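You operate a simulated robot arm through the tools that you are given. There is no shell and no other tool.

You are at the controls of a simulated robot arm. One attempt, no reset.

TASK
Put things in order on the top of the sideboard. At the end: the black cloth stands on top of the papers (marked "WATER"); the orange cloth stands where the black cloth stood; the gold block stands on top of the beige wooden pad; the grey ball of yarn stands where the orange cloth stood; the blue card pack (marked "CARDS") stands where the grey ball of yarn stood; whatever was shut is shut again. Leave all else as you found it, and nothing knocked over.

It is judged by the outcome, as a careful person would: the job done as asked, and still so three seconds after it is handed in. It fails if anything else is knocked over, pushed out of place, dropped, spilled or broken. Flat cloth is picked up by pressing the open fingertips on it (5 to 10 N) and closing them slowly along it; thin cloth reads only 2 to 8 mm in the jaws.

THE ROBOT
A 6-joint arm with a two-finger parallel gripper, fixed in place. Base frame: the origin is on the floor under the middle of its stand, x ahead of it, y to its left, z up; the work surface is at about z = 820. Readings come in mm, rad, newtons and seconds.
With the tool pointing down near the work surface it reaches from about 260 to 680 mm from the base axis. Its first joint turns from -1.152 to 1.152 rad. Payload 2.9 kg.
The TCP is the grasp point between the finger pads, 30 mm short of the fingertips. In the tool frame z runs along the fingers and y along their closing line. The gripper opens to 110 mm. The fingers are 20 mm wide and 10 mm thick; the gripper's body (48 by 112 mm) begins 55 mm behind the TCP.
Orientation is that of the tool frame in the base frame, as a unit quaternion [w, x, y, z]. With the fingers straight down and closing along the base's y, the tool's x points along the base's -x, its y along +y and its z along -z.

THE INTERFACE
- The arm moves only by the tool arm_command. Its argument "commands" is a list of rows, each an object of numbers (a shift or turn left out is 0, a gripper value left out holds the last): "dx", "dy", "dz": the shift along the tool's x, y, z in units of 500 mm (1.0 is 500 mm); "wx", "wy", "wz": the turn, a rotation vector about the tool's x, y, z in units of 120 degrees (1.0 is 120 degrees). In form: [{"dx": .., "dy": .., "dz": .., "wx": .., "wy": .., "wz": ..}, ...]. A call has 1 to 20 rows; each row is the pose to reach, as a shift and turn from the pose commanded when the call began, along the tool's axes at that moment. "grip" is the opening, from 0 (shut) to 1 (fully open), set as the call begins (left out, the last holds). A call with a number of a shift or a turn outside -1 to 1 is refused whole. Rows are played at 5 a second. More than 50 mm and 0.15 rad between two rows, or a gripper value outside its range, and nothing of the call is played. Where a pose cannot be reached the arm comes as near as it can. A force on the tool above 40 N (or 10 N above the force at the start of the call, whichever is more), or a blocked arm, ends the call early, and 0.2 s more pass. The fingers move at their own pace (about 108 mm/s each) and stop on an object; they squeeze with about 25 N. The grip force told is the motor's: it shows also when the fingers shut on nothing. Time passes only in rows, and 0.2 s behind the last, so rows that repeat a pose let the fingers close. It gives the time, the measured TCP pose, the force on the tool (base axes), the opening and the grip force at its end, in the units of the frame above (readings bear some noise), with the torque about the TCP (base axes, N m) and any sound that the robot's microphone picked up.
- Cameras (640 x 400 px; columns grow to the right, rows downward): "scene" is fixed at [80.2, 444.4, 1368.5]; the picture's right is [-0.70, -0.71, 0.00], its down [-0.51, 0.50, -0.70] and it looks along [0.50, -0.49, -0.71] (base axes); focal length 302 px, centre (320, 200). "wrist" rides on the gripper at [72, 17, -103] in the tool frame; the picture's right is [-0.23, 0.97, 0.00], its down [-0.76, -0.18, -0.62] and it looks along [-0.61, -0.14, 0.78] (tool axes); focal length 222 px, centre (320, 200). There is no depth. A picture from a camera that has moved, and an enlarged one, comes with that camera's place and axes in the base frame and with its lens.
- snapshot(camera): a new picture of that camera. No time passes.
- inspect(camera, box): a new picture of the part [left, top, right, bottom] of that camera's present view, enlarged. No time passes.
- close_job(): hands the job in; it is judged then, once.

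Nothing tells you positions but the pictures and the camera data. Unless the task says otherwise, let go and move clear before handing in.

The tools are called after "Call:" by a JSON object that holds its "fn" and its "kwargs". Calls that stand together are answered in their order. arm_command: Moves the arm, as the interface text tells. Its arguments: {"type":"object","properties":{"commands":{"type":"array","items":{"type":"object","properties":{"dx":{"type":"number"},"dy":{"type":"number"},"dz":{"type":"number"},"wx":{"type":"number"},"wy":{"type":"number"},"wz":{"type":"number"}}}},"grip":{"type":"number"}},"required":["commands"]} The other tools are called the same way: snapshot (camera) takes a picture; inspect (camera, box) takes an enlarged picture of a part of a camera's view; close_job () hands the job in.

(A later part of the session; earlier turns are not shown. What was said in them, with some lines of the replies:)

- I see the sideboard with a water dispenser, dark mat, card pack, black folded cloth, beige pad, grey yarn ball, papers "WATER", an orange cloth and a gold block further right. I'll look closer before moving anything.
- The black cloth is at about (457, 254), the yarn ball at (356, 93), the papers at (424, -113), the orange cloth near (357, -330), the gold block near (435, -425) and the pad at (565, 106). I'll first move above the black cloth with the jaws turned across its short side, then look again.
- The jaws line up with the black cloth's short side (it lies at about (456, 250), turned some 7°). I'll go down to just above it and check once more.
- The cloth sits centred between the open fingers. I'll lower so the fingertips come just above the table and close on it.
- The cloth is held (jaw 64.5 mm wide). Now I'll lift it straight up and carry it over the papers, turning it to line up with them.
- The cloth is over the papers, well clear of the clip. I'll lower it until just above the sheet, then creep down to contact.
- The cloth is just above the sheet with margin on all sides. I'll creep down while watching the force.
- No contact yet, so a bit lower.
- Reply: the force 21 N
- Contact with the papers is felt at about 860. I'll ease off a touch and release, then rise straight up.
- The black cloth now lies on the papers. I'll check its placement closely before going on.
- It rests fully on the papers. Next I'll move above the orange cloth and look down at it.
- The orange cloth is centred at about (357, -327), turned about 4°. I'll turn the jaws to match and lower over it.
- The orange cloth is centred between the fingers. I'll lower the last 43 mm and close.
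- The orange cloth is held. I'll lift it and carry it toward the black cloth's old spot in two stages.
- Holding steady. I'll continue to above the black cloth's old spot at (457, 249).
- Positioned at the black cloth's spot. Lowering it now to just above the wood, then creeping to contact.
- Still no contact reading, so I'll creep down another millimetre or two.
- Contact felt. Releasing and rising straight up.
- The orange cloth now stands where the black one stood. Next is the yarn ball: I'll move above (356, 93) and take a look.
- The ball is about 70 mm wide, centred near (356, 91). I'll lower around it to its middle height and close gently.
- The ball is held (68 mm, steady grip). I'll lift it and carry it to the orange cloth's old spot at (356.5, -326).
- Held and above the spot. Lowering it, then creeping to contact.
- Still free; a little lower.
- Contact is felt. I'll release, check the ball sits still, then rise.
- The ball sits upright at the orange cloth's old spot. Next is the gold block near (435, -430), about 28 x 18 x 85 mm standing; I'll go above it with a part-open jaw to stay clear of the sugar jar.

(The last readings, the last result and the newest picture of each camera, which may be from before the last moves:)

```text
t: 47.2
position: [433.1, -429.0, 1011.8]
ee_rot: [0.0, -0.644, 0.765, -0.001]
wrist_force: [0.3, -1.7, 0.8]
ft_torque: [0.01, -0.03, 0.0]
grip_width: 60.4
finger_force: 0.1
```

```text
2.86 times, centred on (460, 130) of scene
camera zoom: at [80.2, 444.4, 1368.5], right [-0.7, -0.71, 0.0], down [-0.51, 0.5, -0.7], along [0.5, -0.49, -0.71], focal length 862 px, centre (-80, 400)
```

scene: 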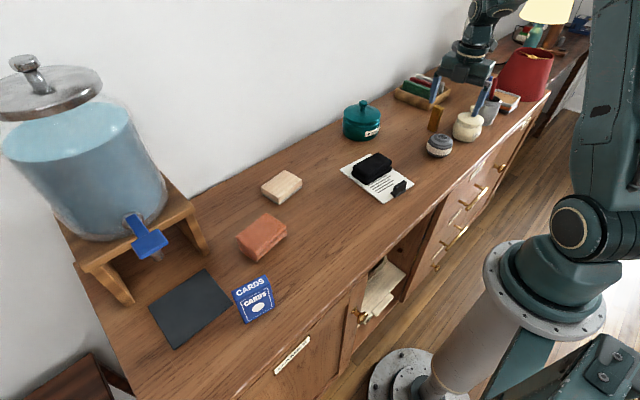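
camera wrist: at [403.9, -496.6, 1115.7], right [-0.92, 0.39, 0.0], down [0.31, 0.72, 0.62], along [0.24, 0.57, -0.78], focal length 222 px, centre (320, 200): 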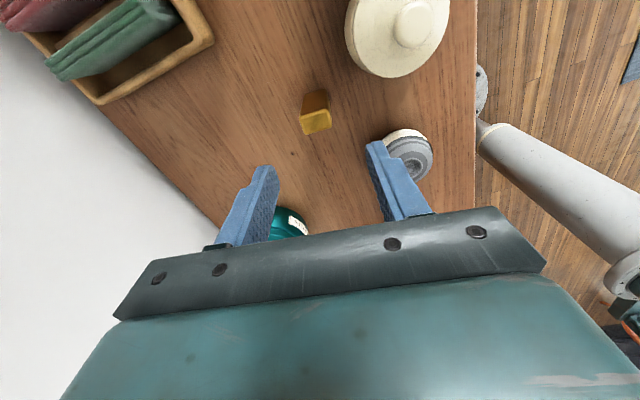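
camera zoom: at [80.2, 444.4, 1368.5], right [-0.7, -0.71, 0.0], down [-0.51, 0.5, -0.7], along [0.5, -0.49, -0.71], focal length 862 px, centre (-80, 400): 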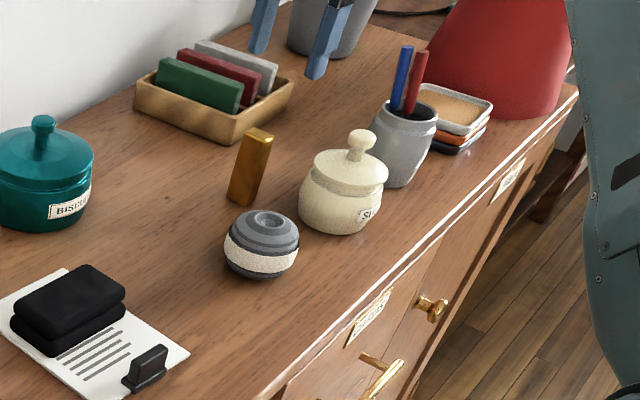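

Call:
{"fn": "inspect", "kwargs": {"camera": "wrist", "box": [260, 60, 380, 150]}}

```text
4.44 times, centred on (320, 105) of wrist
camera zoom: at [403.9, -496.6, 1115.7], right [-0.92, 0.39, 0.0], down [0.31, 0.72, 0.62], along [0.24, 0.57, -0.78], focal length 987 px, centre (320, 622)
```

zoom: 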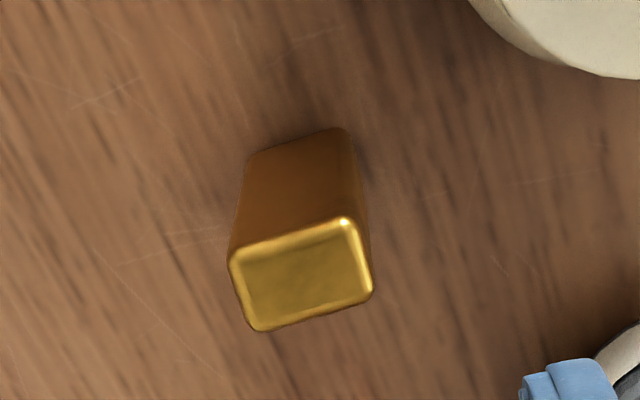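

The block is upright at (436, -429), top at about z = 905, turned -4.5°. I'll align and descend with the jaw at 60 mm.

Call:
{"fn": "arm_command", "kwargs": {"commands": [{"dy": -0.0064, "wz": -0.044}, {"dy": -0.0064, "dz": 0.05, "wz": -0.044}, {"dy": -0.0064, "dz": 0.1, "wz": -0.044}, {"dy": -0.0064, "dz": 0.15, "wz": -0.044}], "grip": 0.55}}

Call:
{"fn": "snapshot", "kwargs": {"camera": "wrist"}}

Call:
{"fn": "inspect", "kwargs": {"camera": "scene", "box": [380, 60, 540, 200]}}

```text
t: 48.2
position: [438.1, -427.8, 936.9]
ee_rot: [0.0, -0.678, 0.735, 0.0]
wrist_force: [0.4, 0.0, -0.4]
ft_torque: [-0.03, 0.03, 0.0]
grip_width: 60.3
finger_force: 0.0
```

```text
taken
camera wrist: at [414.5, -498.4, 1040.5], right [-0.95, 0.3, 0.0], down [0.24, 0.75, 0.62], along [0.19, 0.59, -0.78], focal length 222 px, centre (320, 200)
```

wrist: 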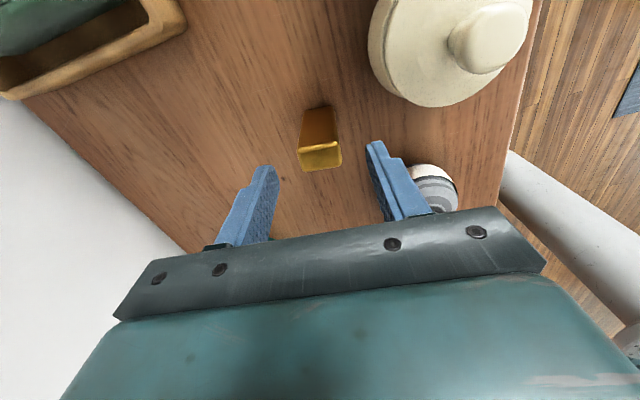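

```text
2.86 times, centred on (460, 130) of scene
camera zoom: at [80.2, 444.4, 1368.5], right [-0.7, -0.71, 0.0], down [-0.51, 0.5, -0.7], along [0.5, -0.49, -0.71], focal length 862 px, centre (-80, 400)
```

zoom: 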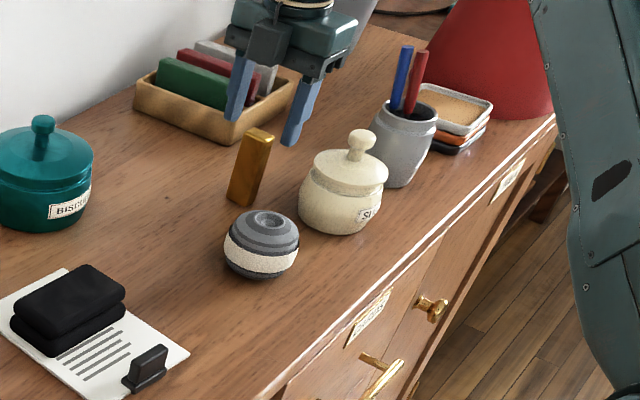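

Lined up within a couple of millimetres. I'll finish the descent with a small correction and close.

Call:
{"fn": "arm_command", "kwargs": {"commands": [{"dx": 0.005, "dy": 0.003, "dz": 0.04}, {"dx": 0.005, "dy": 0.003, "dz": 0.08}, {"dx": 0.005, "dy": 0.003, "dz": 0.12}, {"dx": 0.005, "dy": 0.003, "dz": 0.13}], "grip": 0.55}}

Call:
{"fn": "snapshot", "kwargs": {"camera": "wrist"}}

Call:
{"fn": "arm_command", "kwargs": {"commands": [{"dz": 0}, {"dz": 0}, {"dz": 0}, {"dz": 0}], "grip": 0.1}}

Call:
{"fn": "inspect", "kwargs": {"camera": "scene", "box": [380, 60, 540, 200]}}

```text
t: 49.2
position: [436.4, -430.1, 872.0]
ee_rot: [0.0, -0.679, 0.735, 0.001]
wrist_force: [1.4, -0.3, 0.2]
ft_torque: [-0.03, -0.01, 0.0]
grip_width: 60.3
finger_force: 0.0
```

```text
taken
camera wrist: at [413.0, -500.7, 975.9], right [-0.95, 0.3, 0.0], down [0.24, 0.75, 0.62], along [0.19, 0.59, -0.78], focal length 222 px, centre (320, 200)
```

wrist: 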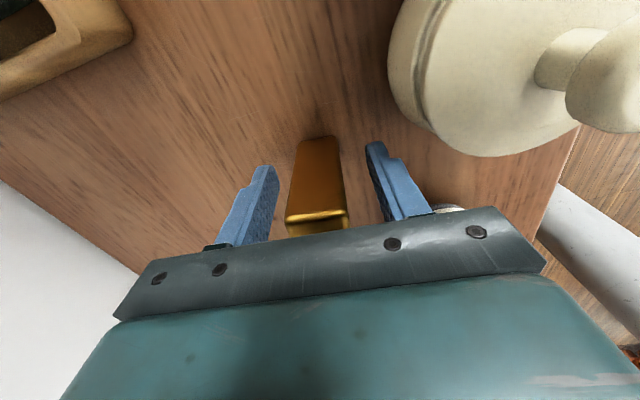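

```text
t: 50.2
position: [436.3, -429.7, 872.2]
ee_rot: [0.0, -0.679, 0.734, 0.0]
wrist_force: [-0.1, -0.9, -0.3]
ft_torque: [-0.03, -0.05, -0.01]
grip_width: 29.8
finger_force: 24.8
```

```text
2.86 times, centred on (460, 130) of scene
camera zoom: at [80.2, 444.4, 1368.5], right [-0.7, -0.71, 0.0], down [-0.51, 0.5, -0.7], along [0.5, -0.49, -0.71], focal length 862 px, centre (-80, 400)
```

zoom: 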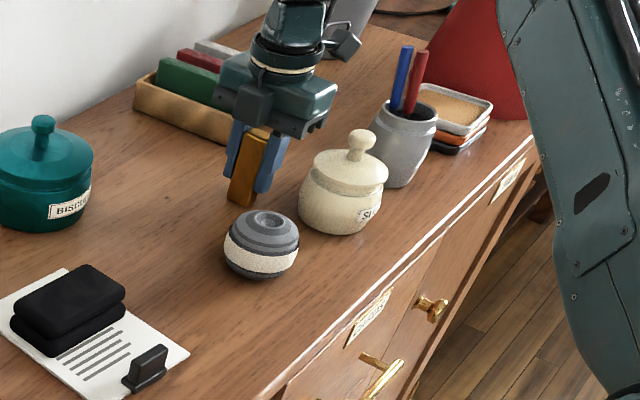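

The gold block is held at 30 mm width. I'll lift it high and carry it toward the beige pad, in two stages.

Call:
{"fn": "arm_command", "kwargs": {"commands": [{"dz": -0.04}, {"dz": -0.1}, {"dz": -0.17}, {"dz": -0.24}, {"dz": -0.28}, {"dx": -0.06, "dy": -0.0096, "dz": -0.28}, {"dx": -0.13, "dy": -0.0208, "dz": -0.28}, {"dx": -0.2, "dy": -0.032, "dz": -0.28}, {"dx": -0.27, "dy": -0.0432, "dz": -0.28}, {"dx": -0.34, "dy": -0.0544, "dz": -0.28}, {"dx": -0.41, "dy": -0.0656, "dz": -0.28}, {"dx": -0.48, "dy": -0.0768, "dz": -0.28}, {"dx": -0.544, "dy": -0.087, "dz": -0.28}]}}

Call:
{"fn": "snapshot", "kwargs": {"camera": "wrist"}}

Call:
{"fn": "snapshot", "kwargs": {"camera": "scene"}}

```text
t: 53.0
position: [499.1, -162.3, 1013.5]
ee_rot: [0.0, -0.68, 0.734, 0.0]
wrist_force: [-0.3, -0.3, -1.9]
ft_torque: [0.03, 0.01, -0.01]
grip_width: 29.8
finger_force: 24.7
```

```text
taken
camera wrist: at [476.5, -233.1, 1117.3], right [-0.95, 0.3, 0.0], down [0.24, 0.75, 0.62], along [0.19, 0.59, -0.78], focal length 222 px, centre (320, 200)
```

wrist: 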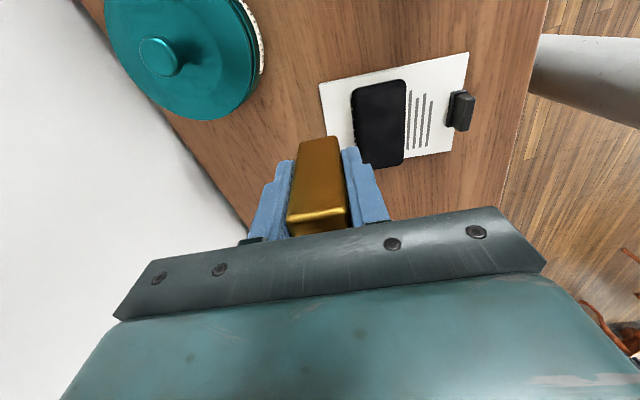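

```text
taken
```

scene: 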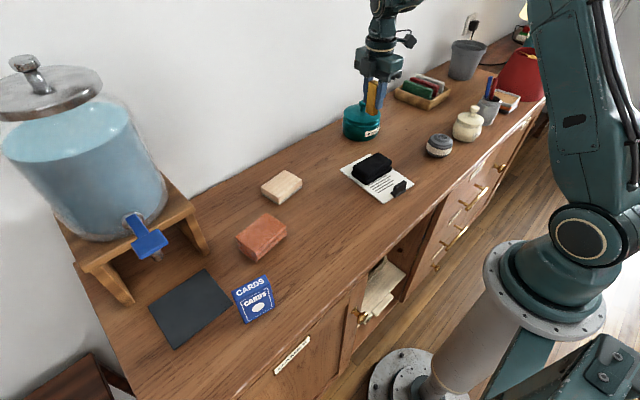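

Block steady. Continuing to above the pad, turning to match its edges.

Call:
{"fn": "arm_command", "kwargs": {"commands": [{"dx": -0.068, "dy": -0.0109, "wz": -0.013}, {"dx": -0.136, "dy": -0.0218, "wz": -0.026}, {"dx": -0.204, "dy": -0.0326, "wz": -0.039}, {"dx": -0.272, "dy": -0.0435, "wz": -0.052}, {"dx": -0.34, "dy": -0.0544, "wz": -0.065}, {"dx": -0.408, "dy": -0.0653, "wz": -0.078}, {"dx": -0.476, "dy": -0.0761, "wz": -0.091}, {"dx": -0.544, "dy": -0.087, "wz": -0.104}, {"dx": -0.544, "dy": -0.087, "wz": -0.104}]}}

Call:
{"fn": "snapshot", "kwargs": {"camera": "wrist"}}

Call:
{"fn": "inspect", "kwargs": {"camera": "scene", "box": [220, 100, 360, 220]}}

```text
t: 55.0
position: [565.3, 104.1, 1010.2]
ee_rot: [0.0, 0.754, -0.656, 0.001]
wrist_force: [-0.4, -0.8, -2.1]
ft_torque: [-0.02, 0.03, -0.02]
grip_width: 29.9
finger_force: 25.5
```

```text
taken
camera wrist: at [557.9, 30.5, 1114.0], right [-1.0, 0.09, 0.0], down [0.07, 0.78, 0.62], along [0.06, 0.62, -0.78], focal length 222 px, centre (320, 200)
```

wrist: 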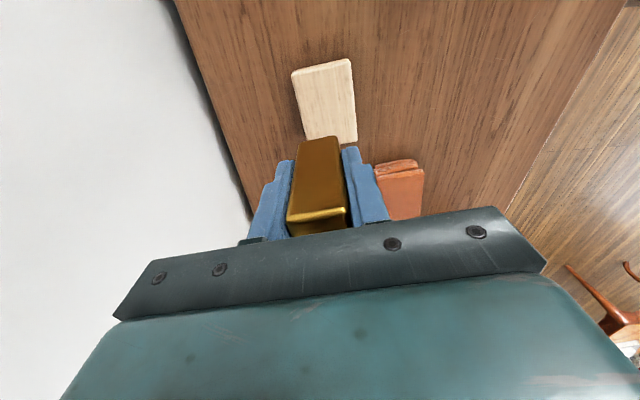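

```text
3.33 times, centred on (290, 160) of scene
camera zoom: at [80.2, 444.5, 1368.5], right [-0.7, -0.71, 0.0], down [-0.51, 0.5, -0.7], along [0.5, -0.49, -0.71], focal length 1006 px, centre (420, 333)
```

zoom: 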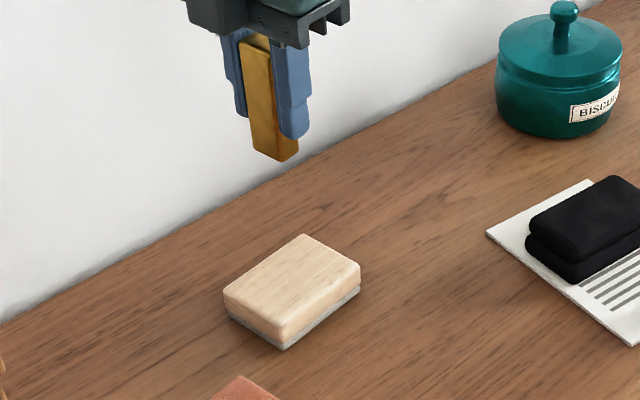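

The pad's centre is about 4 mm nearer to me than the block; I'll correct that and lower to just above the pad top (about z = 848).

Call:
{"fn": "arm_command", "kwargs": {"commands": [{"dx": -0.005, "dy": 0.008, "dz": 0.04}, {"dx": -0.005, "dy": 0.008, "dz": 0.1}, {"dx": -0.005, "dy": 0.008, "dz": 0.15}, {"dx": -0.005, "dy": 0.008, "dz": 0.19}, {"dx": -0.005, "dy": 0.008, "dz": 0.205}, {"dx": -0.005, "dy": 0.008, "dz": 0.205}]}}

Call:
{"fn": "snapshot", "kwargs": {"camera": "wrist"}}

Call:
{"fn": "inspect", "kwargs": {"camera": "scene", "box": [230, 110, 340, 215]}}

```text
t: 56.4
position: [559.8, 107.2, 908.4]
ee_rot: [0.0, 0.755, -0.656, 0.0]
wrist_force: [0.2, 0.3, -2.3]
ft_torque: [0.0, -0.01, 0.0]
grip_width: 29.8
finger_force: 25.4
```

```text
taken
camera wrist: at [552.3, 33.8, 1012.7], right [-1.0, 0.09, 0.0], down [0.07, 0.78, 0.62], along [0.06, 0.62, -0.78], focal length 222 px, centre (320, 200)
```

wrist: 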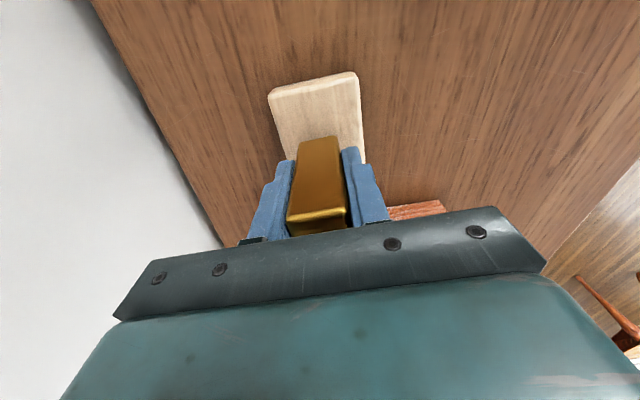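

```text
3.81 times, centred on (285, 162) of scene
camera zoom: at [80.2, 444.4, 1368.5], right [-0.7, -0.71, 0.0], down [-0.51, 0.5, -0.7], along [0.5, -0.49, -0.71], focal length 1150 px, centre (453, 343)
```

zoom: 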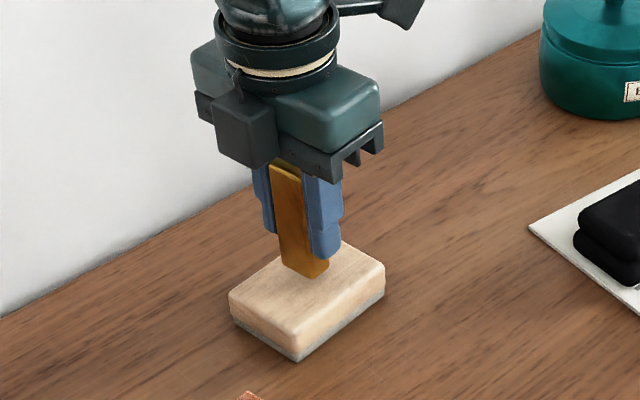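

The block is centred over the pad, roughly 8 mm above it. Creeping down to contact.

Call:
{"fn": "arm_command", "kwargs": {"commands": [{"dz": 0.004}, {"dz": 0.008}, {"dz": 0.012}, {"dz": 0.012}]}}

Call:
{"fn": "arm_command", "kwargs": {"commands": [{"dz": 0.001}, {"dz": 0.002}, {"dz": 0.003}, {"dz": 0.003}]}}

```text
t: 57.4
position: [559.6, 108.3, 903.5]
ee_rot: [0.0, 0.755, -0.656, 0.0]
wrist_force: [0.5, 0.3, -2.6]
ft_torque: [0.03, -0.01, 0.0]
grip_width: 29.9
finger_force: 24.8
```

```text
t: 58.4
position: [560.7, 108.6, 903.1]
ee_rot: [0.0, 0.754, -0.656, 0.0]
wrist_force: [-0.9, -0.6, -0.9]
ft_torque: [-0.03, 0.04, 0.01]
grip_width: 29.8
finger_force: 24.9
```

Call:
{"fn": "arm_command", "kwargs": {"commands": [{"dz": 0.001}, {"dz": 0.002}, {"dz": 0.003}, {"dz": 0.003}]}}

Call:
{"fn": "inspect", "kwargs": {"camera": "scene", "box": [250, 140, 320, 215]}}

```text
t: 59.4
position: [560.4, 107.5, 901.7]
ee_rot: [-0.002, 0.754, -0.656, 0.001]
wrist_force: [-1.9, -1.9, 15.5]
ft_torque: [-0.09, 0.23, -0.01]
grip_width: 30.0
finger_force: 24.5
```

```text
5.33 times, centred on (285, 178) of scene
camera zoom: at [79.9, 444.3, 1368.6], right [-0.7, -0.71, 0.0], down [-0.51, 0.5, -0.7], along [0.5, -0.49, -0.71], focal length 1610 px, centre (507, 320)
```

zoom: 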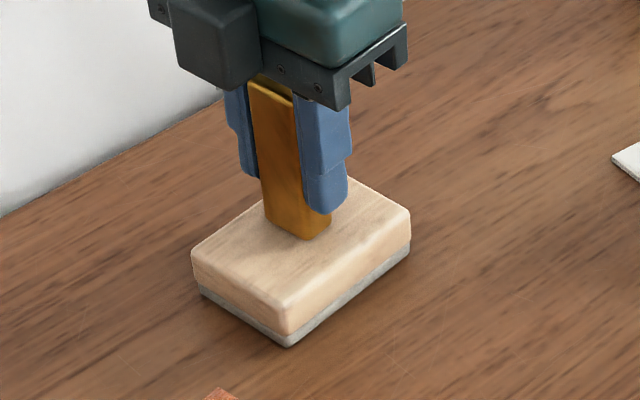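

Contact on the pad is felt and the block is about central. I'll ease off, open a little, and check it stands.

Call:
{"fn": "arm_command", "kwargs": {"commands": [{"dz": -0.001}, {"dz": -0.002}, {"dz": -0.002}]}}

Call:
{"fn": "arm_command", "kwargs": {"commands": [{"dz": 0}, {"dz": 0}, {"dz": 0}], "grip": 0.5}}

Call:
{"fn": "inspect", "kwargs": {"camera": "scene", "box": [250, 140, 320, 215]}}

```text
t: 60.2
position: [560.6, 107.0, 901.3]
ee_rot: [-0.001, 0.756, -0.655, 0.0]
wrist_force: [0.6, 1.3, 14.9]
ft_torque: [0.06, 0.02, 0.0]
grip_width: 29.8
finger_force: 24.5
```

```text
t: 61.0
position: [561.0, 107.9, 899.9]
ee_rot: [0.0, 0.755, -0.656, -0.001]
wrist_force: [0.1, -0.2, -0.8]
ft_torque: [0.0, 0.03, 0.01]
grip_width: 54.9
finger_force: 0.1
```

```text
5.33 times, centred on (285, 178) of scene
camera zoom: at [80.2, 444.4, 1368.5], right [-0.7, -0.71, 0.0], down [-0.51, 0.5, -0.7], along [0.5, -0.49, -0.71], focal length 1610 px, centre (507, 320)
```

zoom: 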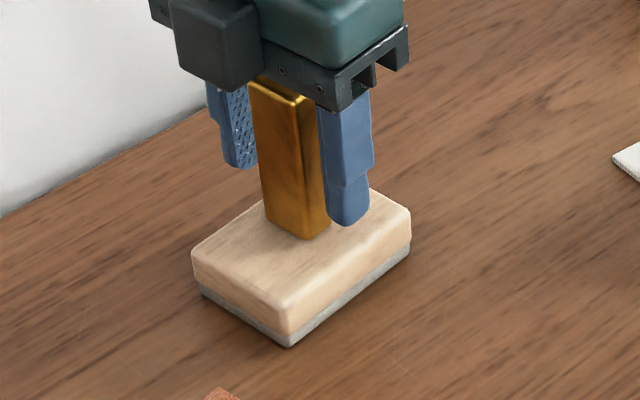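

The gold block stands free on the pad. Rising straight up and checking.

Call:
{"fn": "arm_command", "kwargs": {"commands": [{"dz": -0.03}, {"dz": -0.08}, {"dz": -0.14}, {"dz": -0.2}, {"dz": -0.26}], "grip": 0.55}}

Call:
{"fn": "snapshot", "kwargs": {"camera": "wrist"}}

Call:
{"fn": "snapshot", "kwargs": {"camera": "scene"}}

```text
t: 62.2
position: [560.7, 107.6, 1032.3]
ee_rot: [0.0, 0.755, -0.656, -0.001]
wrist_force: [0.4, -0.2, 0.0]
ft_torque: [0.03, -0.01, 0.02]
grip_width: 60.5
finger_force: 0.0
```

```text
taken
camera wrist: at [554.0, 33.6, 1135.6], right [-1.0, 0.09, 0.0], down [0.07, 0.78, 0.62], along [0.06, 0.62, -0.78], focal length 222 px, centre (320, 200)
```

wrist: 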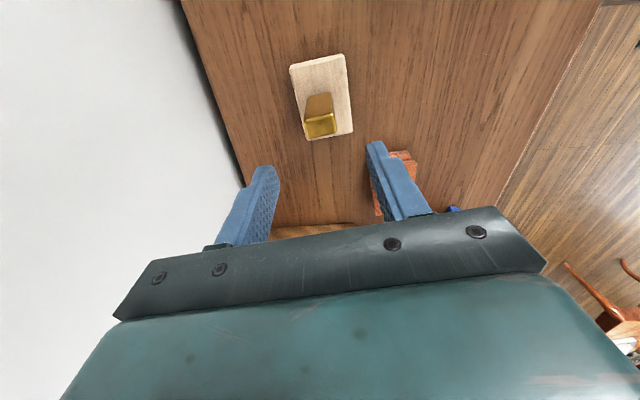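

```text
taken
```

scene: 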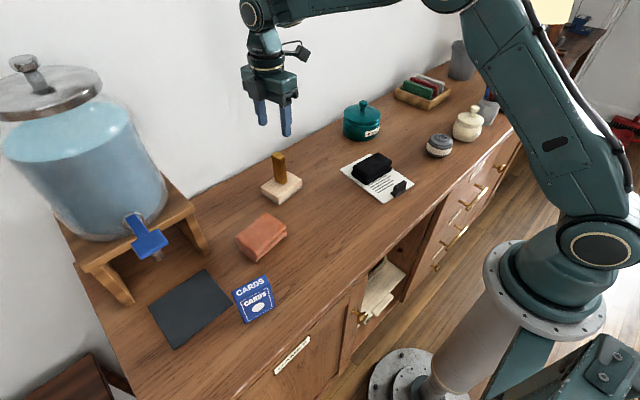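

Gold block stands nicely on the pad. Last is the card pack near (340, 350); I'll go above it, turning the jaws across its thin side, and look.

Call:
{"fn": "arm_command", "kwargs": {"commands": [{"dx": -0.06, "dy": 0.04, "wz": 0.016}, {"dx": -0.12, "dy": 0.08, "wz": 0.032}, {"dx": -0.18, "dy": 0.12, "wz": 0.048}, {"dx": -0.24, "dy": 0.16, "wz": 0.065}, {"dx": -0.3, "dy": 0.2, "wz": 0.081}, {"dx": -0.36, "dy": 0.24, "wz": 0.097}, {"dx": -0.42, "dy": 0.28, "wz": 0.113}, {"dx": -0.48, "dy": 0.32, "wz": 0.13}, {"dx": -0.54, "dy": 0.359, "wz": 0.146}, {"dx": -0.54, "dy": 0.359, "wz": 0.146}], "grip": 0.55}}

Call:
{"fn": "snapshot", "kwargs": {"camera": "wrist"}}

Call:
{"fn": "snapshot", "kwargs": {"camera": "scene"}}

```text
t: 64.4
position: [344.0, 350.5, 1030.2]
ee_rot: [0.001, -0.646, 0.763, 0.0]
wrist_force: [0.2, 0.4, 0.8]
ft_torque: [0.02, -0.01, 0.03]
grip_width: 60.5
finger_force: 0.0
```

```text
taken
camera wrist: at [314.9, 282.3, 1134.2], right [-0.92, 0.39, 0.0], down [0.3, 0.72, 0.62], along [0.24, 0.58, -0.78], focal length 222 px, centre (320, 200)
```

wrist: 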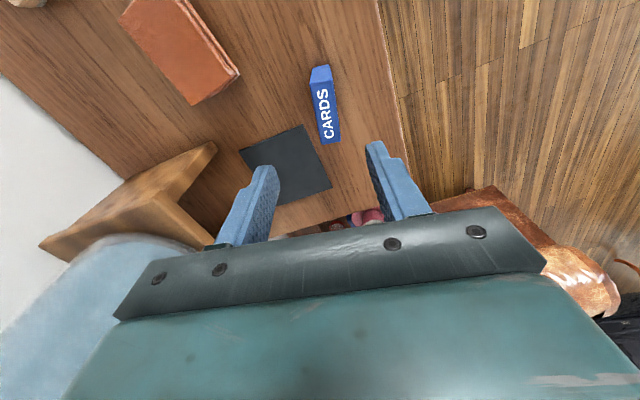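

```text
taken
```

scene: 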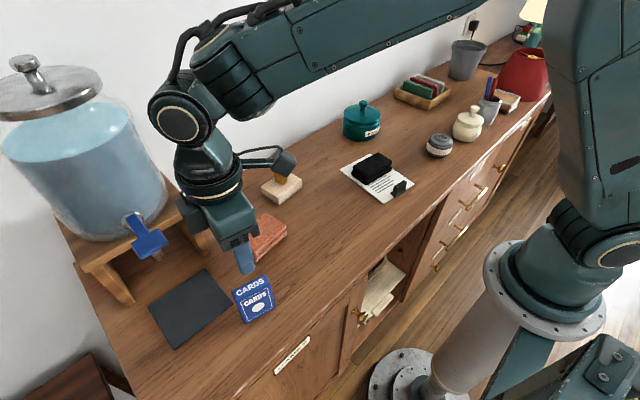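

Call:
{"fn": "inspect", "kwargs": {"camera": "wrist", "box": [270, 50, 390, 150]}}

Call:
{"fn": "inspect", "kwargs": {"camera": "scene", "box": [215, 260, 295, 335]}}

```text
4.00 times, centred on (330, 100) of wrist
camera zoom: at [314.9, 282.3, 1134.2], right [-0.92, 0.39, 0.0], down [0.3, 0.72, 0.62], along [0.24, 0.58, -0.78], focal length 888 px, centre (280, 600)
```

zoom: 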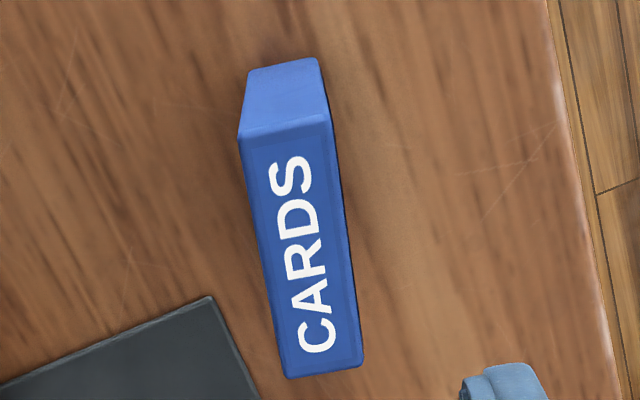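

```text
5.33 times, centred on (255, 298) of scene
camera zoom: at [80.2, 444.5, 1368.5], right [-0.7, -0.71, 0.0], down [-0.51, 0.5, -0.7], along [0.5, -0.49, -0.71], focal length 1610 px, centre (667, -320)
```

zoom: 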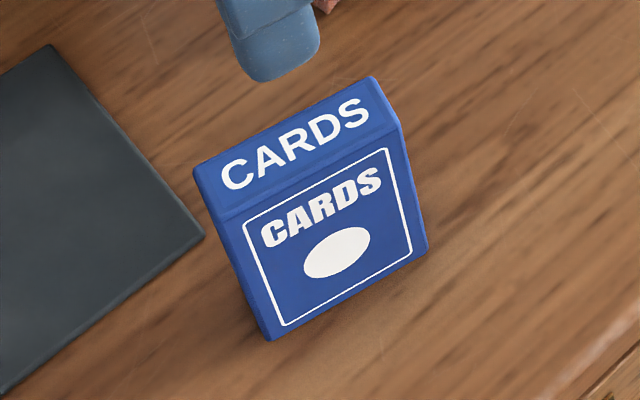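

The pack stands upright: about 21 x 60 x 90 mm, centred at (336, 351), turned about -12.5°. I'll align and go partway down to verify.

Call:
{"fn": "arm_command", "kwargs": {"commands": [{"dx": 0.001, "dy": 0.0152, "wz": 0.025}, {"dx": 0.001, "dy": 0.0152, "dz": 0.06, "wz": 0.025}, {"dx": 0.001, "dy": 0.0152, "dz": 0.12, "wz": 0.025}, {"dx": 0.001, "dy": 0.0152, "dz": 0.16, "wz": 0.025}], "grip": 0.55}}

Call:
{"fn": "snapshot", "kwargs": {"camera": "wrist"}}

Call:
{"fn": "inspect", "kwargs": {"camera": "scene", "box": [180, 210, 310, 335]}}

```text
t: 65.4
position: [338.4, 350.8, 951.6]
ee_rot: [-0.001, -0.626, 0.78, -0.002]
wrist_force: [-0.2, 0.1, -0.4]
ft_torque: [0.0, 0.01, -0.02]
grip_width: 60.5
finger_force: 0.0
```

```text
taken
camera wrist: at [304.8, 283.3, 1055.2], right [-0.9, 0.43, 0.0], down [0.34, 0.7, 0.62], along [0.27, 0.56, -0.78], focal length 222 px, centre (320, 200)
```

wrist: 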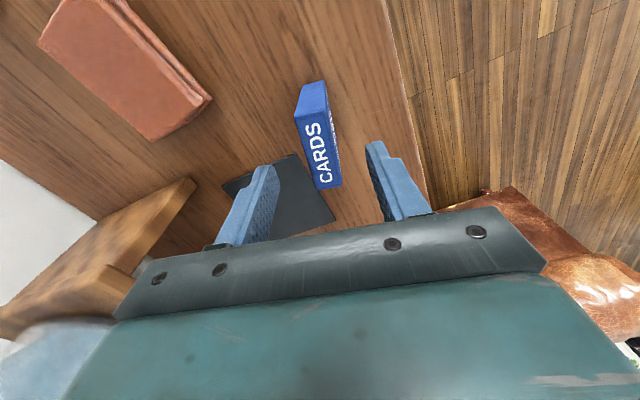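

```text
3.20 times, centred on (245, 272) of scene
camera zoom: at [80.2, 444.4, 1368.5], right [-0.7, -0.71, 0.0], down [-0.51, 0.5, -0.7], along [0.5, -0.49, -0.71], focal length 966 px, centre (560, -32)
```

zoom: 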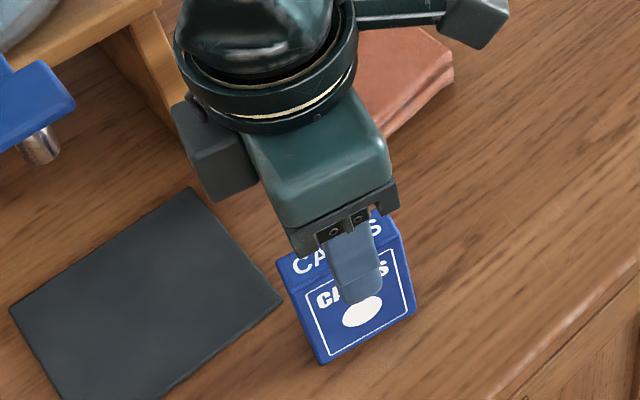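

Aligned over the pack. Descending to grip it at mid height, then closing.

Call:
{"fn": "arm_command", "kwargs": {"commands": [{"dx": -0.0024, "dy": 0.003, "dz": 0.05}, {"dx": -0.0024, "dy": 0.003, "dz": 0.1}, {"dx": -0.0024, "dy": 0.003, "dz": 0.145}, {"dx": -0.0024, "dy": 0.003, "dz": 0.155}], "grip": 0.55}}

Call:
{"fn": "snapshot", "kwargs": {"camera": "wrist"}}

Call:
{"fn": "arm_command", "kwargs": {"commands": [{"dz": 0}, {"dz": 0}, {"dz": 0}, {"dz": 0}], "grip": 0.08}}

Call:
{"fn": "inspect", "kwargs": {"camera": "scene", "box": [180, 210, 310, 335]}}

```text
t: 66.4
position: [337.1, 352.4, 873.2]
ee_rot: [0.001, -0.626, 0.78, 0.0]
wrist_force: [0.6, -0.3, 0.1]
ft_torque: [0.0, -0.04, 0.0]
grip_width: 60.5
finger_force: 0.1
```

```text
taken
camera wrist: at [303.5, 285.5, 977.5], right [-0.9, 0.43, 0.0], down [0.34, 0.7, 0.62], along [0.27, 0.56, -0.78], focal length 222 px, centre (320, 200)
```

wrist: 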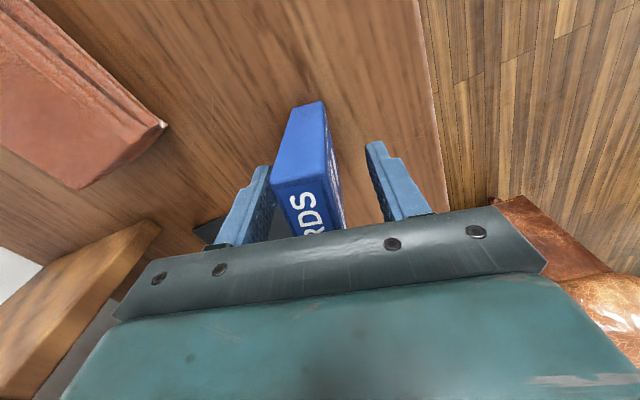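

```text
t: 67.4
position: [335.7, 351.6, 874.0]
ee_rot: [0.0, -0.626, 0.78, 0.0]
wrist_force: [-0.3, -0.2, -0.3]
ft_torque: [-0.03, -0.03, 0.02]
grip_width: 21.5
finger_force: 25.2
```

```text
3.20 times, centred on (245, 272) of scene
camera zoom: at [80.2, 444.4, 1368.5], right [-0.7, -0.71, 0.0], down [-0.51, 0.5, -0.7], along [0.5, -0.49, -0.71], focal length 966 px, centre (560, -32)
```

zoom: 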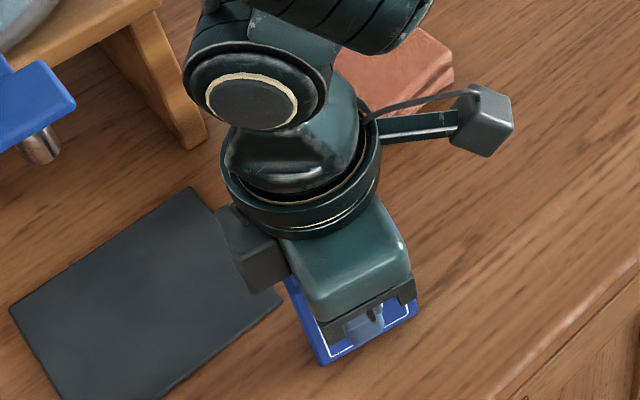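

The pack is held (21.5 mm). I'll lift and carry it to the yarn ball's old spot at (356, 91).

Call:
{"fn": "arm_command", "kwargs": {"commands": [{"dz": -0.04}, {"dz": -0.1}, {"dz": -0.17}, {"dz": -0.23}, {"dx": 0.06, "dy": -0.0182, "dz": -0.24}, {"dx": 0.13, "dy": -0.0395, "dz": -0.24}, {"dx": 0.2, "dy": -0.0608, "dz": -0.24}, {"dx": 0.27, "dy": -0.0821, "dz": -0.24}, {"dx": 0.34, "dy": -0.1034, "dz": -0.24}, {"dx": 0.41, "dy": -0.1246, "dz": -0.24}, {"dx": 0.46, "dy": -0.1398, "dz": -0.24}, {"dx": 0.5, "dy": -0.152, "dz": -0.24}, {"dx": 0.5, "dy": -0.152, "dz": -0.24}]}}

Call:
{"fn": "snapshot", "kwargs": {"camera": "wrist"}}

Call:
{"fn": "snapshot", "kwargs": {"camera": "scene"}}

```text
t: 70.2
position: [357.0, 91.7, 993.4]
ee_rot: [0.0, -0.626, 0.78, -0.001]
wrist_force: [0.0, -0.3, -0.3]
ft_torque: [0.0, -0.04, -0.02]
grip_width: 21.6
finger_force: 24.8
```

```text
taken
camera wrist: at [323.6, 23.8, 1097.5], right [-0.9, 0.43, 0.0], down [0.34, 0.7, 0.62], along [0.27, 0.56, -0.78], focal length 222 px, centre (320, 200)
```

wrist: 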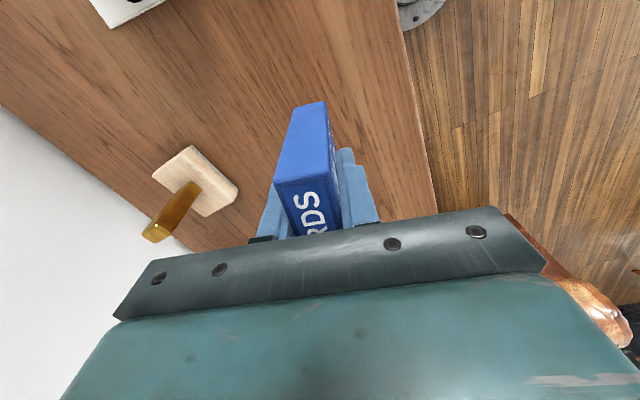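

```text
taken
```

scene: 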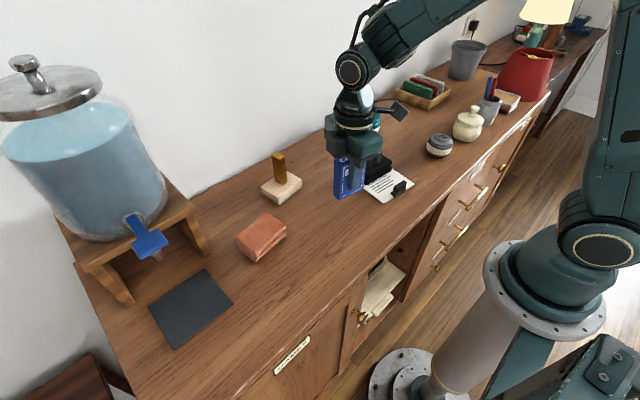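

At the spot and steady. Lowering, then creeping to contact.

Call:
{"fn": "arm_command", "kwargs": {"commands": [{"dz": 0.06}, {"dz": 0.12}, {"dz": 0.17}, {"dz": 0.21}, {"dz": 0.226}, {"dz": 0.232}, {"dz": 0.232}]}}

Call:
{"fn": "arm_command", "kwargs": {"commands": [{"dz": 0.002}, {"dz": 0.004}, {"dz": 0.005}, {"dz": 0.005}]}}

Call:
{"fn": "inspect", "kwargs": {"camera": "scene", "box": [290, 140, 410, 250]}}

```text
t: 71.8
position: [356.2, 92.0, 876.1]
ee_rot: [-0.001, -0.625, 0.78, 0.0]
wrist_force: [-0.4, -0.5, -0.6]
ft_torque: [0.03, 0.01, -0.02]
grip_width: 21.9
finger_force: 24.2
```

```text
t: 72.8
position: [355.4, 91.6, 874.4]
ee_rot: [0.0, -0.626, 0.78, 0.0]
wrist_force: [-0.1, 0.4, -0.4]
ft_torque: [-0.04, -0.02, 0.03]
grip_width: 21.7
finger_force: 25.1
```

```text
3.64 times, centred on (350, 195) of scene
camera zoom: at [80.2, 444.4, 1368.5], right [-0.7, -0.71, 0.0], down [-0.51, 0.5, -0.7], along [0.5, -0.49, -0.71], focal length 1098 px, centre (211, 218)
```

zoom: 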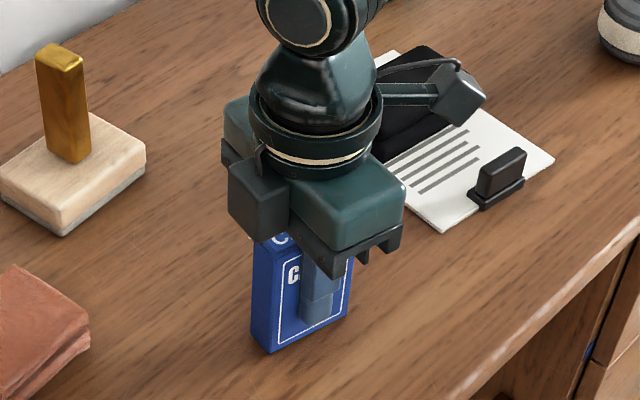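

Call:
{"fn": "arm_command", "kwargs": {"commands": [{"dz": 0.001}, {"dz": 0.002}, {"dz": 0.003}, {"dz": 0.003}]}}

```text
t: 73.8
position: [356.7, 90.5, 873.8]
ee_rot: [-0.001, -0.626, 0.78, -0.001]
wrist_force: [-0.3, -0.6, 0.8]
ft_torque: [0.0, 0.0, 0.01]
grip_width: 21.6
finger_force: 25.0
```

Call:
{"fn": "arm_command", "kwargs": {"commands": [{"dz": 0.001}, {"dz": 0.002}, {"dz": 0.002}]}}

```text
t: 74.6
position: [357.9, 90.8, 872.9]
ee_rot: [0.0, -0.625, 0.78, 0.001]
wrist_force: [-5.0, -2.6, 17.0]
ft_torque: [-0.07, 0.24, -0.02]
grip_width: 21.8
finger_force: 25.2
```

Contact is felt. I'll ease off a touch, release, check it stands, then rise.

Call:
{"fn": "arm_command", "kwargs": {"commands": [{"dz": -0.001}, {"dz": -0.0015}, {"dz": -0.0015}]}}

Call:
{"fn": "arm_command", "kwargs": {"commands": [{"dz": 0}, {"dz": 0}, {"dz": 0}], "grip": 0.5}}

Call:
{"fn": "inspect", "kwargs": {"camera": "scene", "box": [290, 140, 410, 250]}}

Call:
{"fn": "arm_command", "kwargs": {"commands": [{"dz": -0.03}, {"dz": -0.08}, {"dz": -0.14}, {"dz": -0.21}, {"dz": -0.28}]}}

Call:
{"fn": "snapshot", "kwargs": {"camera": "wrist"}}

Call:
{"fn": "snapshot", "kwargs": {"camera": "scene"}}

```text
t: 75.4
position: [356.5, 91.4, 873.1]
ee_rot: [0.0, -0.626, 0.78, 0.0]
wrist_force: [-0.3, -2.7, 3.5]
ft_torque: [-0.02, 0.0, 0.01]
grip_width: 21.9
finger_force: 25.3
```

```text
t: 76.2
position: [356.4, 90.6, 873.1]
ee_rot: [0.001, -0.626, 0.78, 0.0]
wrist_force: [0.3, -0.1, -0.7]
ft_torque: [-0.01, 0.0, -0.01]
grip_width: 54.9
finger_force: 0.1
```

```text
3.64 times, centred on (350, 195) of scene
camera zoom: at [80.2, 444.4, 1368.5], right [-0.7, -0.71, 0.0], down [-0.51, 0.5, -0.7], along [0.5, -0.49, -0.71], focal length 1098 px, centre (211, 218)
```

zoom: 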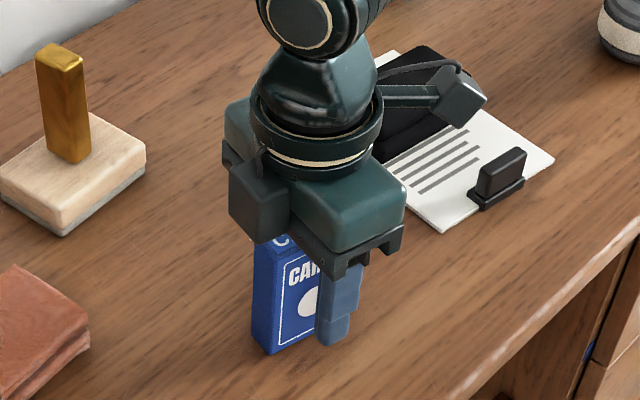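

```text
t: 77.4
position: [357.2, 92.2, 1012.4]
ee_rot: [0.0, -0.626, 0.78, 0.0]
wrist_force: [-0.5, 0.0, 0.8]
ft_torque: [0.04, 0.02, 0.01]
grip_width: 54.8
finger_force: 0.0
```

```text
taken
camera wrist: at [323.6, 25.2, 1116.8], right [-0.9, 0.43, 0.0], down [0.34, 0.7, 0.62], along [0.27, 0.56, -0.78], focal length 222 px, centre (320, 200)
```

wrist: 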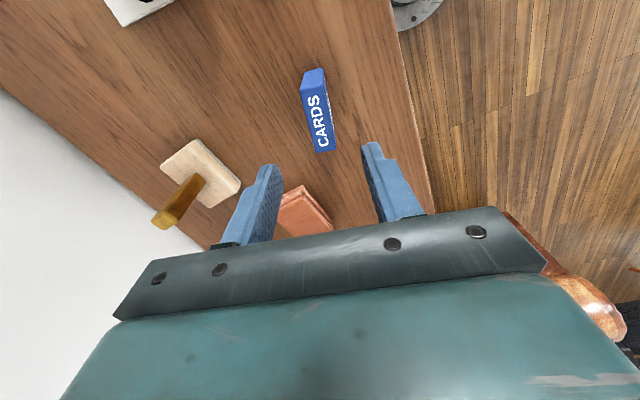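

```text
taken
```

scene: 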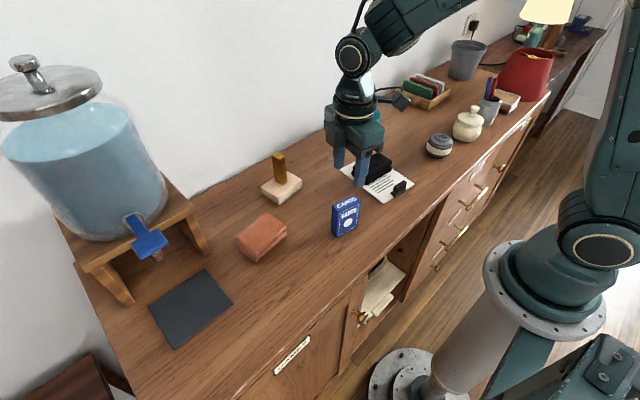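

Everything is in place. I'll raise the arm clear and take a last look.

Call:
{"fn": "arm_command", "kwargs": {"commands": [{"dz": -0.06}, {"dz": -0.12}, {"dz": -0.18}, {"dz": -0.18}, {"dz": -0.18}]}}

Call:
{"fn": "inspect", "kwargs": {"camera": "scene", "box": [220, 110, 480, 275]}}

Call:
{"fn": "snapshot", "kwargs": {"camera": "scene"}}

```text
t: 78.6
position: [357.9, 92.6, 1105.2]
ee_rot: [0.0, -0.626, 0.78, 0.0]
wrist_force: [0.2, 0.1, -0.1]
ft_torque: [0.0, 0.04, -0.01]
grip_width: 54.9
finger_force: 0.2
```

```text
2.42 times, centred on (350, 192) of scene
camera zoom: at [80.2, 444.4, 1368.5], right [-0.7, -0.71, 0.0], down [-0.51, 0.5, -0.7], along [0.5, -0.49, -0.71], focal length 732 px, centre (247, 218)
```

zoom: 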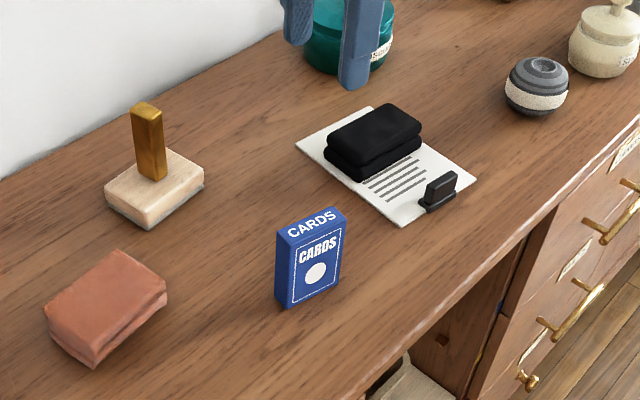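

```text
taken
```

scene: 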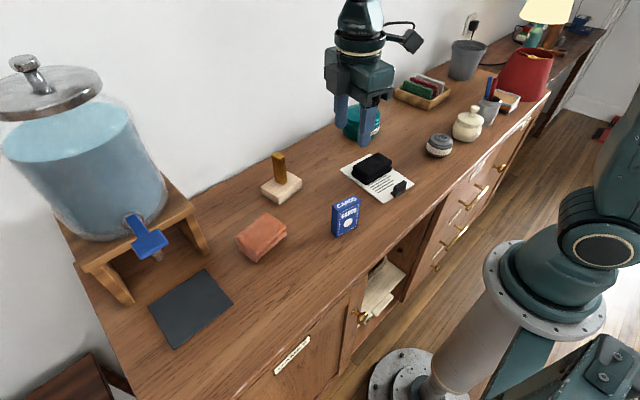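

The black cloth is on the papers, the orange cloth on the black cloth's old spot, and the gold block stands on the beige pad. The yarn ball is where the orange cloth was, the card pack stands where the ball was, and nothing else has moved. The arm is clear, so I'm handing the job in.

Call:
{"fn": "close_job", "kwargs": {}}

```text
The job is handed in.
```

I moved all five items and handed the job in. In the last picture before that, everything was standing and nothing else on the sideboard looked disturbed.

| Item | Where it is now |
|---|---|
| Black cloth | Flat on the "WATER" papers, fully on the sheet and clear of the clip |
| Orange cloth | Where the black cloth stood, turned the same way |
| Gold block | Upright near the middle of the beige wooden pad |
| Grey ball of yarn | Where the orange cloth stood |
| Blue card pack | Upright where the ball of yarn stood |

Nothing had to be opened, so there was nothing to shut again. The arm let go of everything and finished well above the surface. The new positions are judged from the camera pictures and could be off by a few millimetres.
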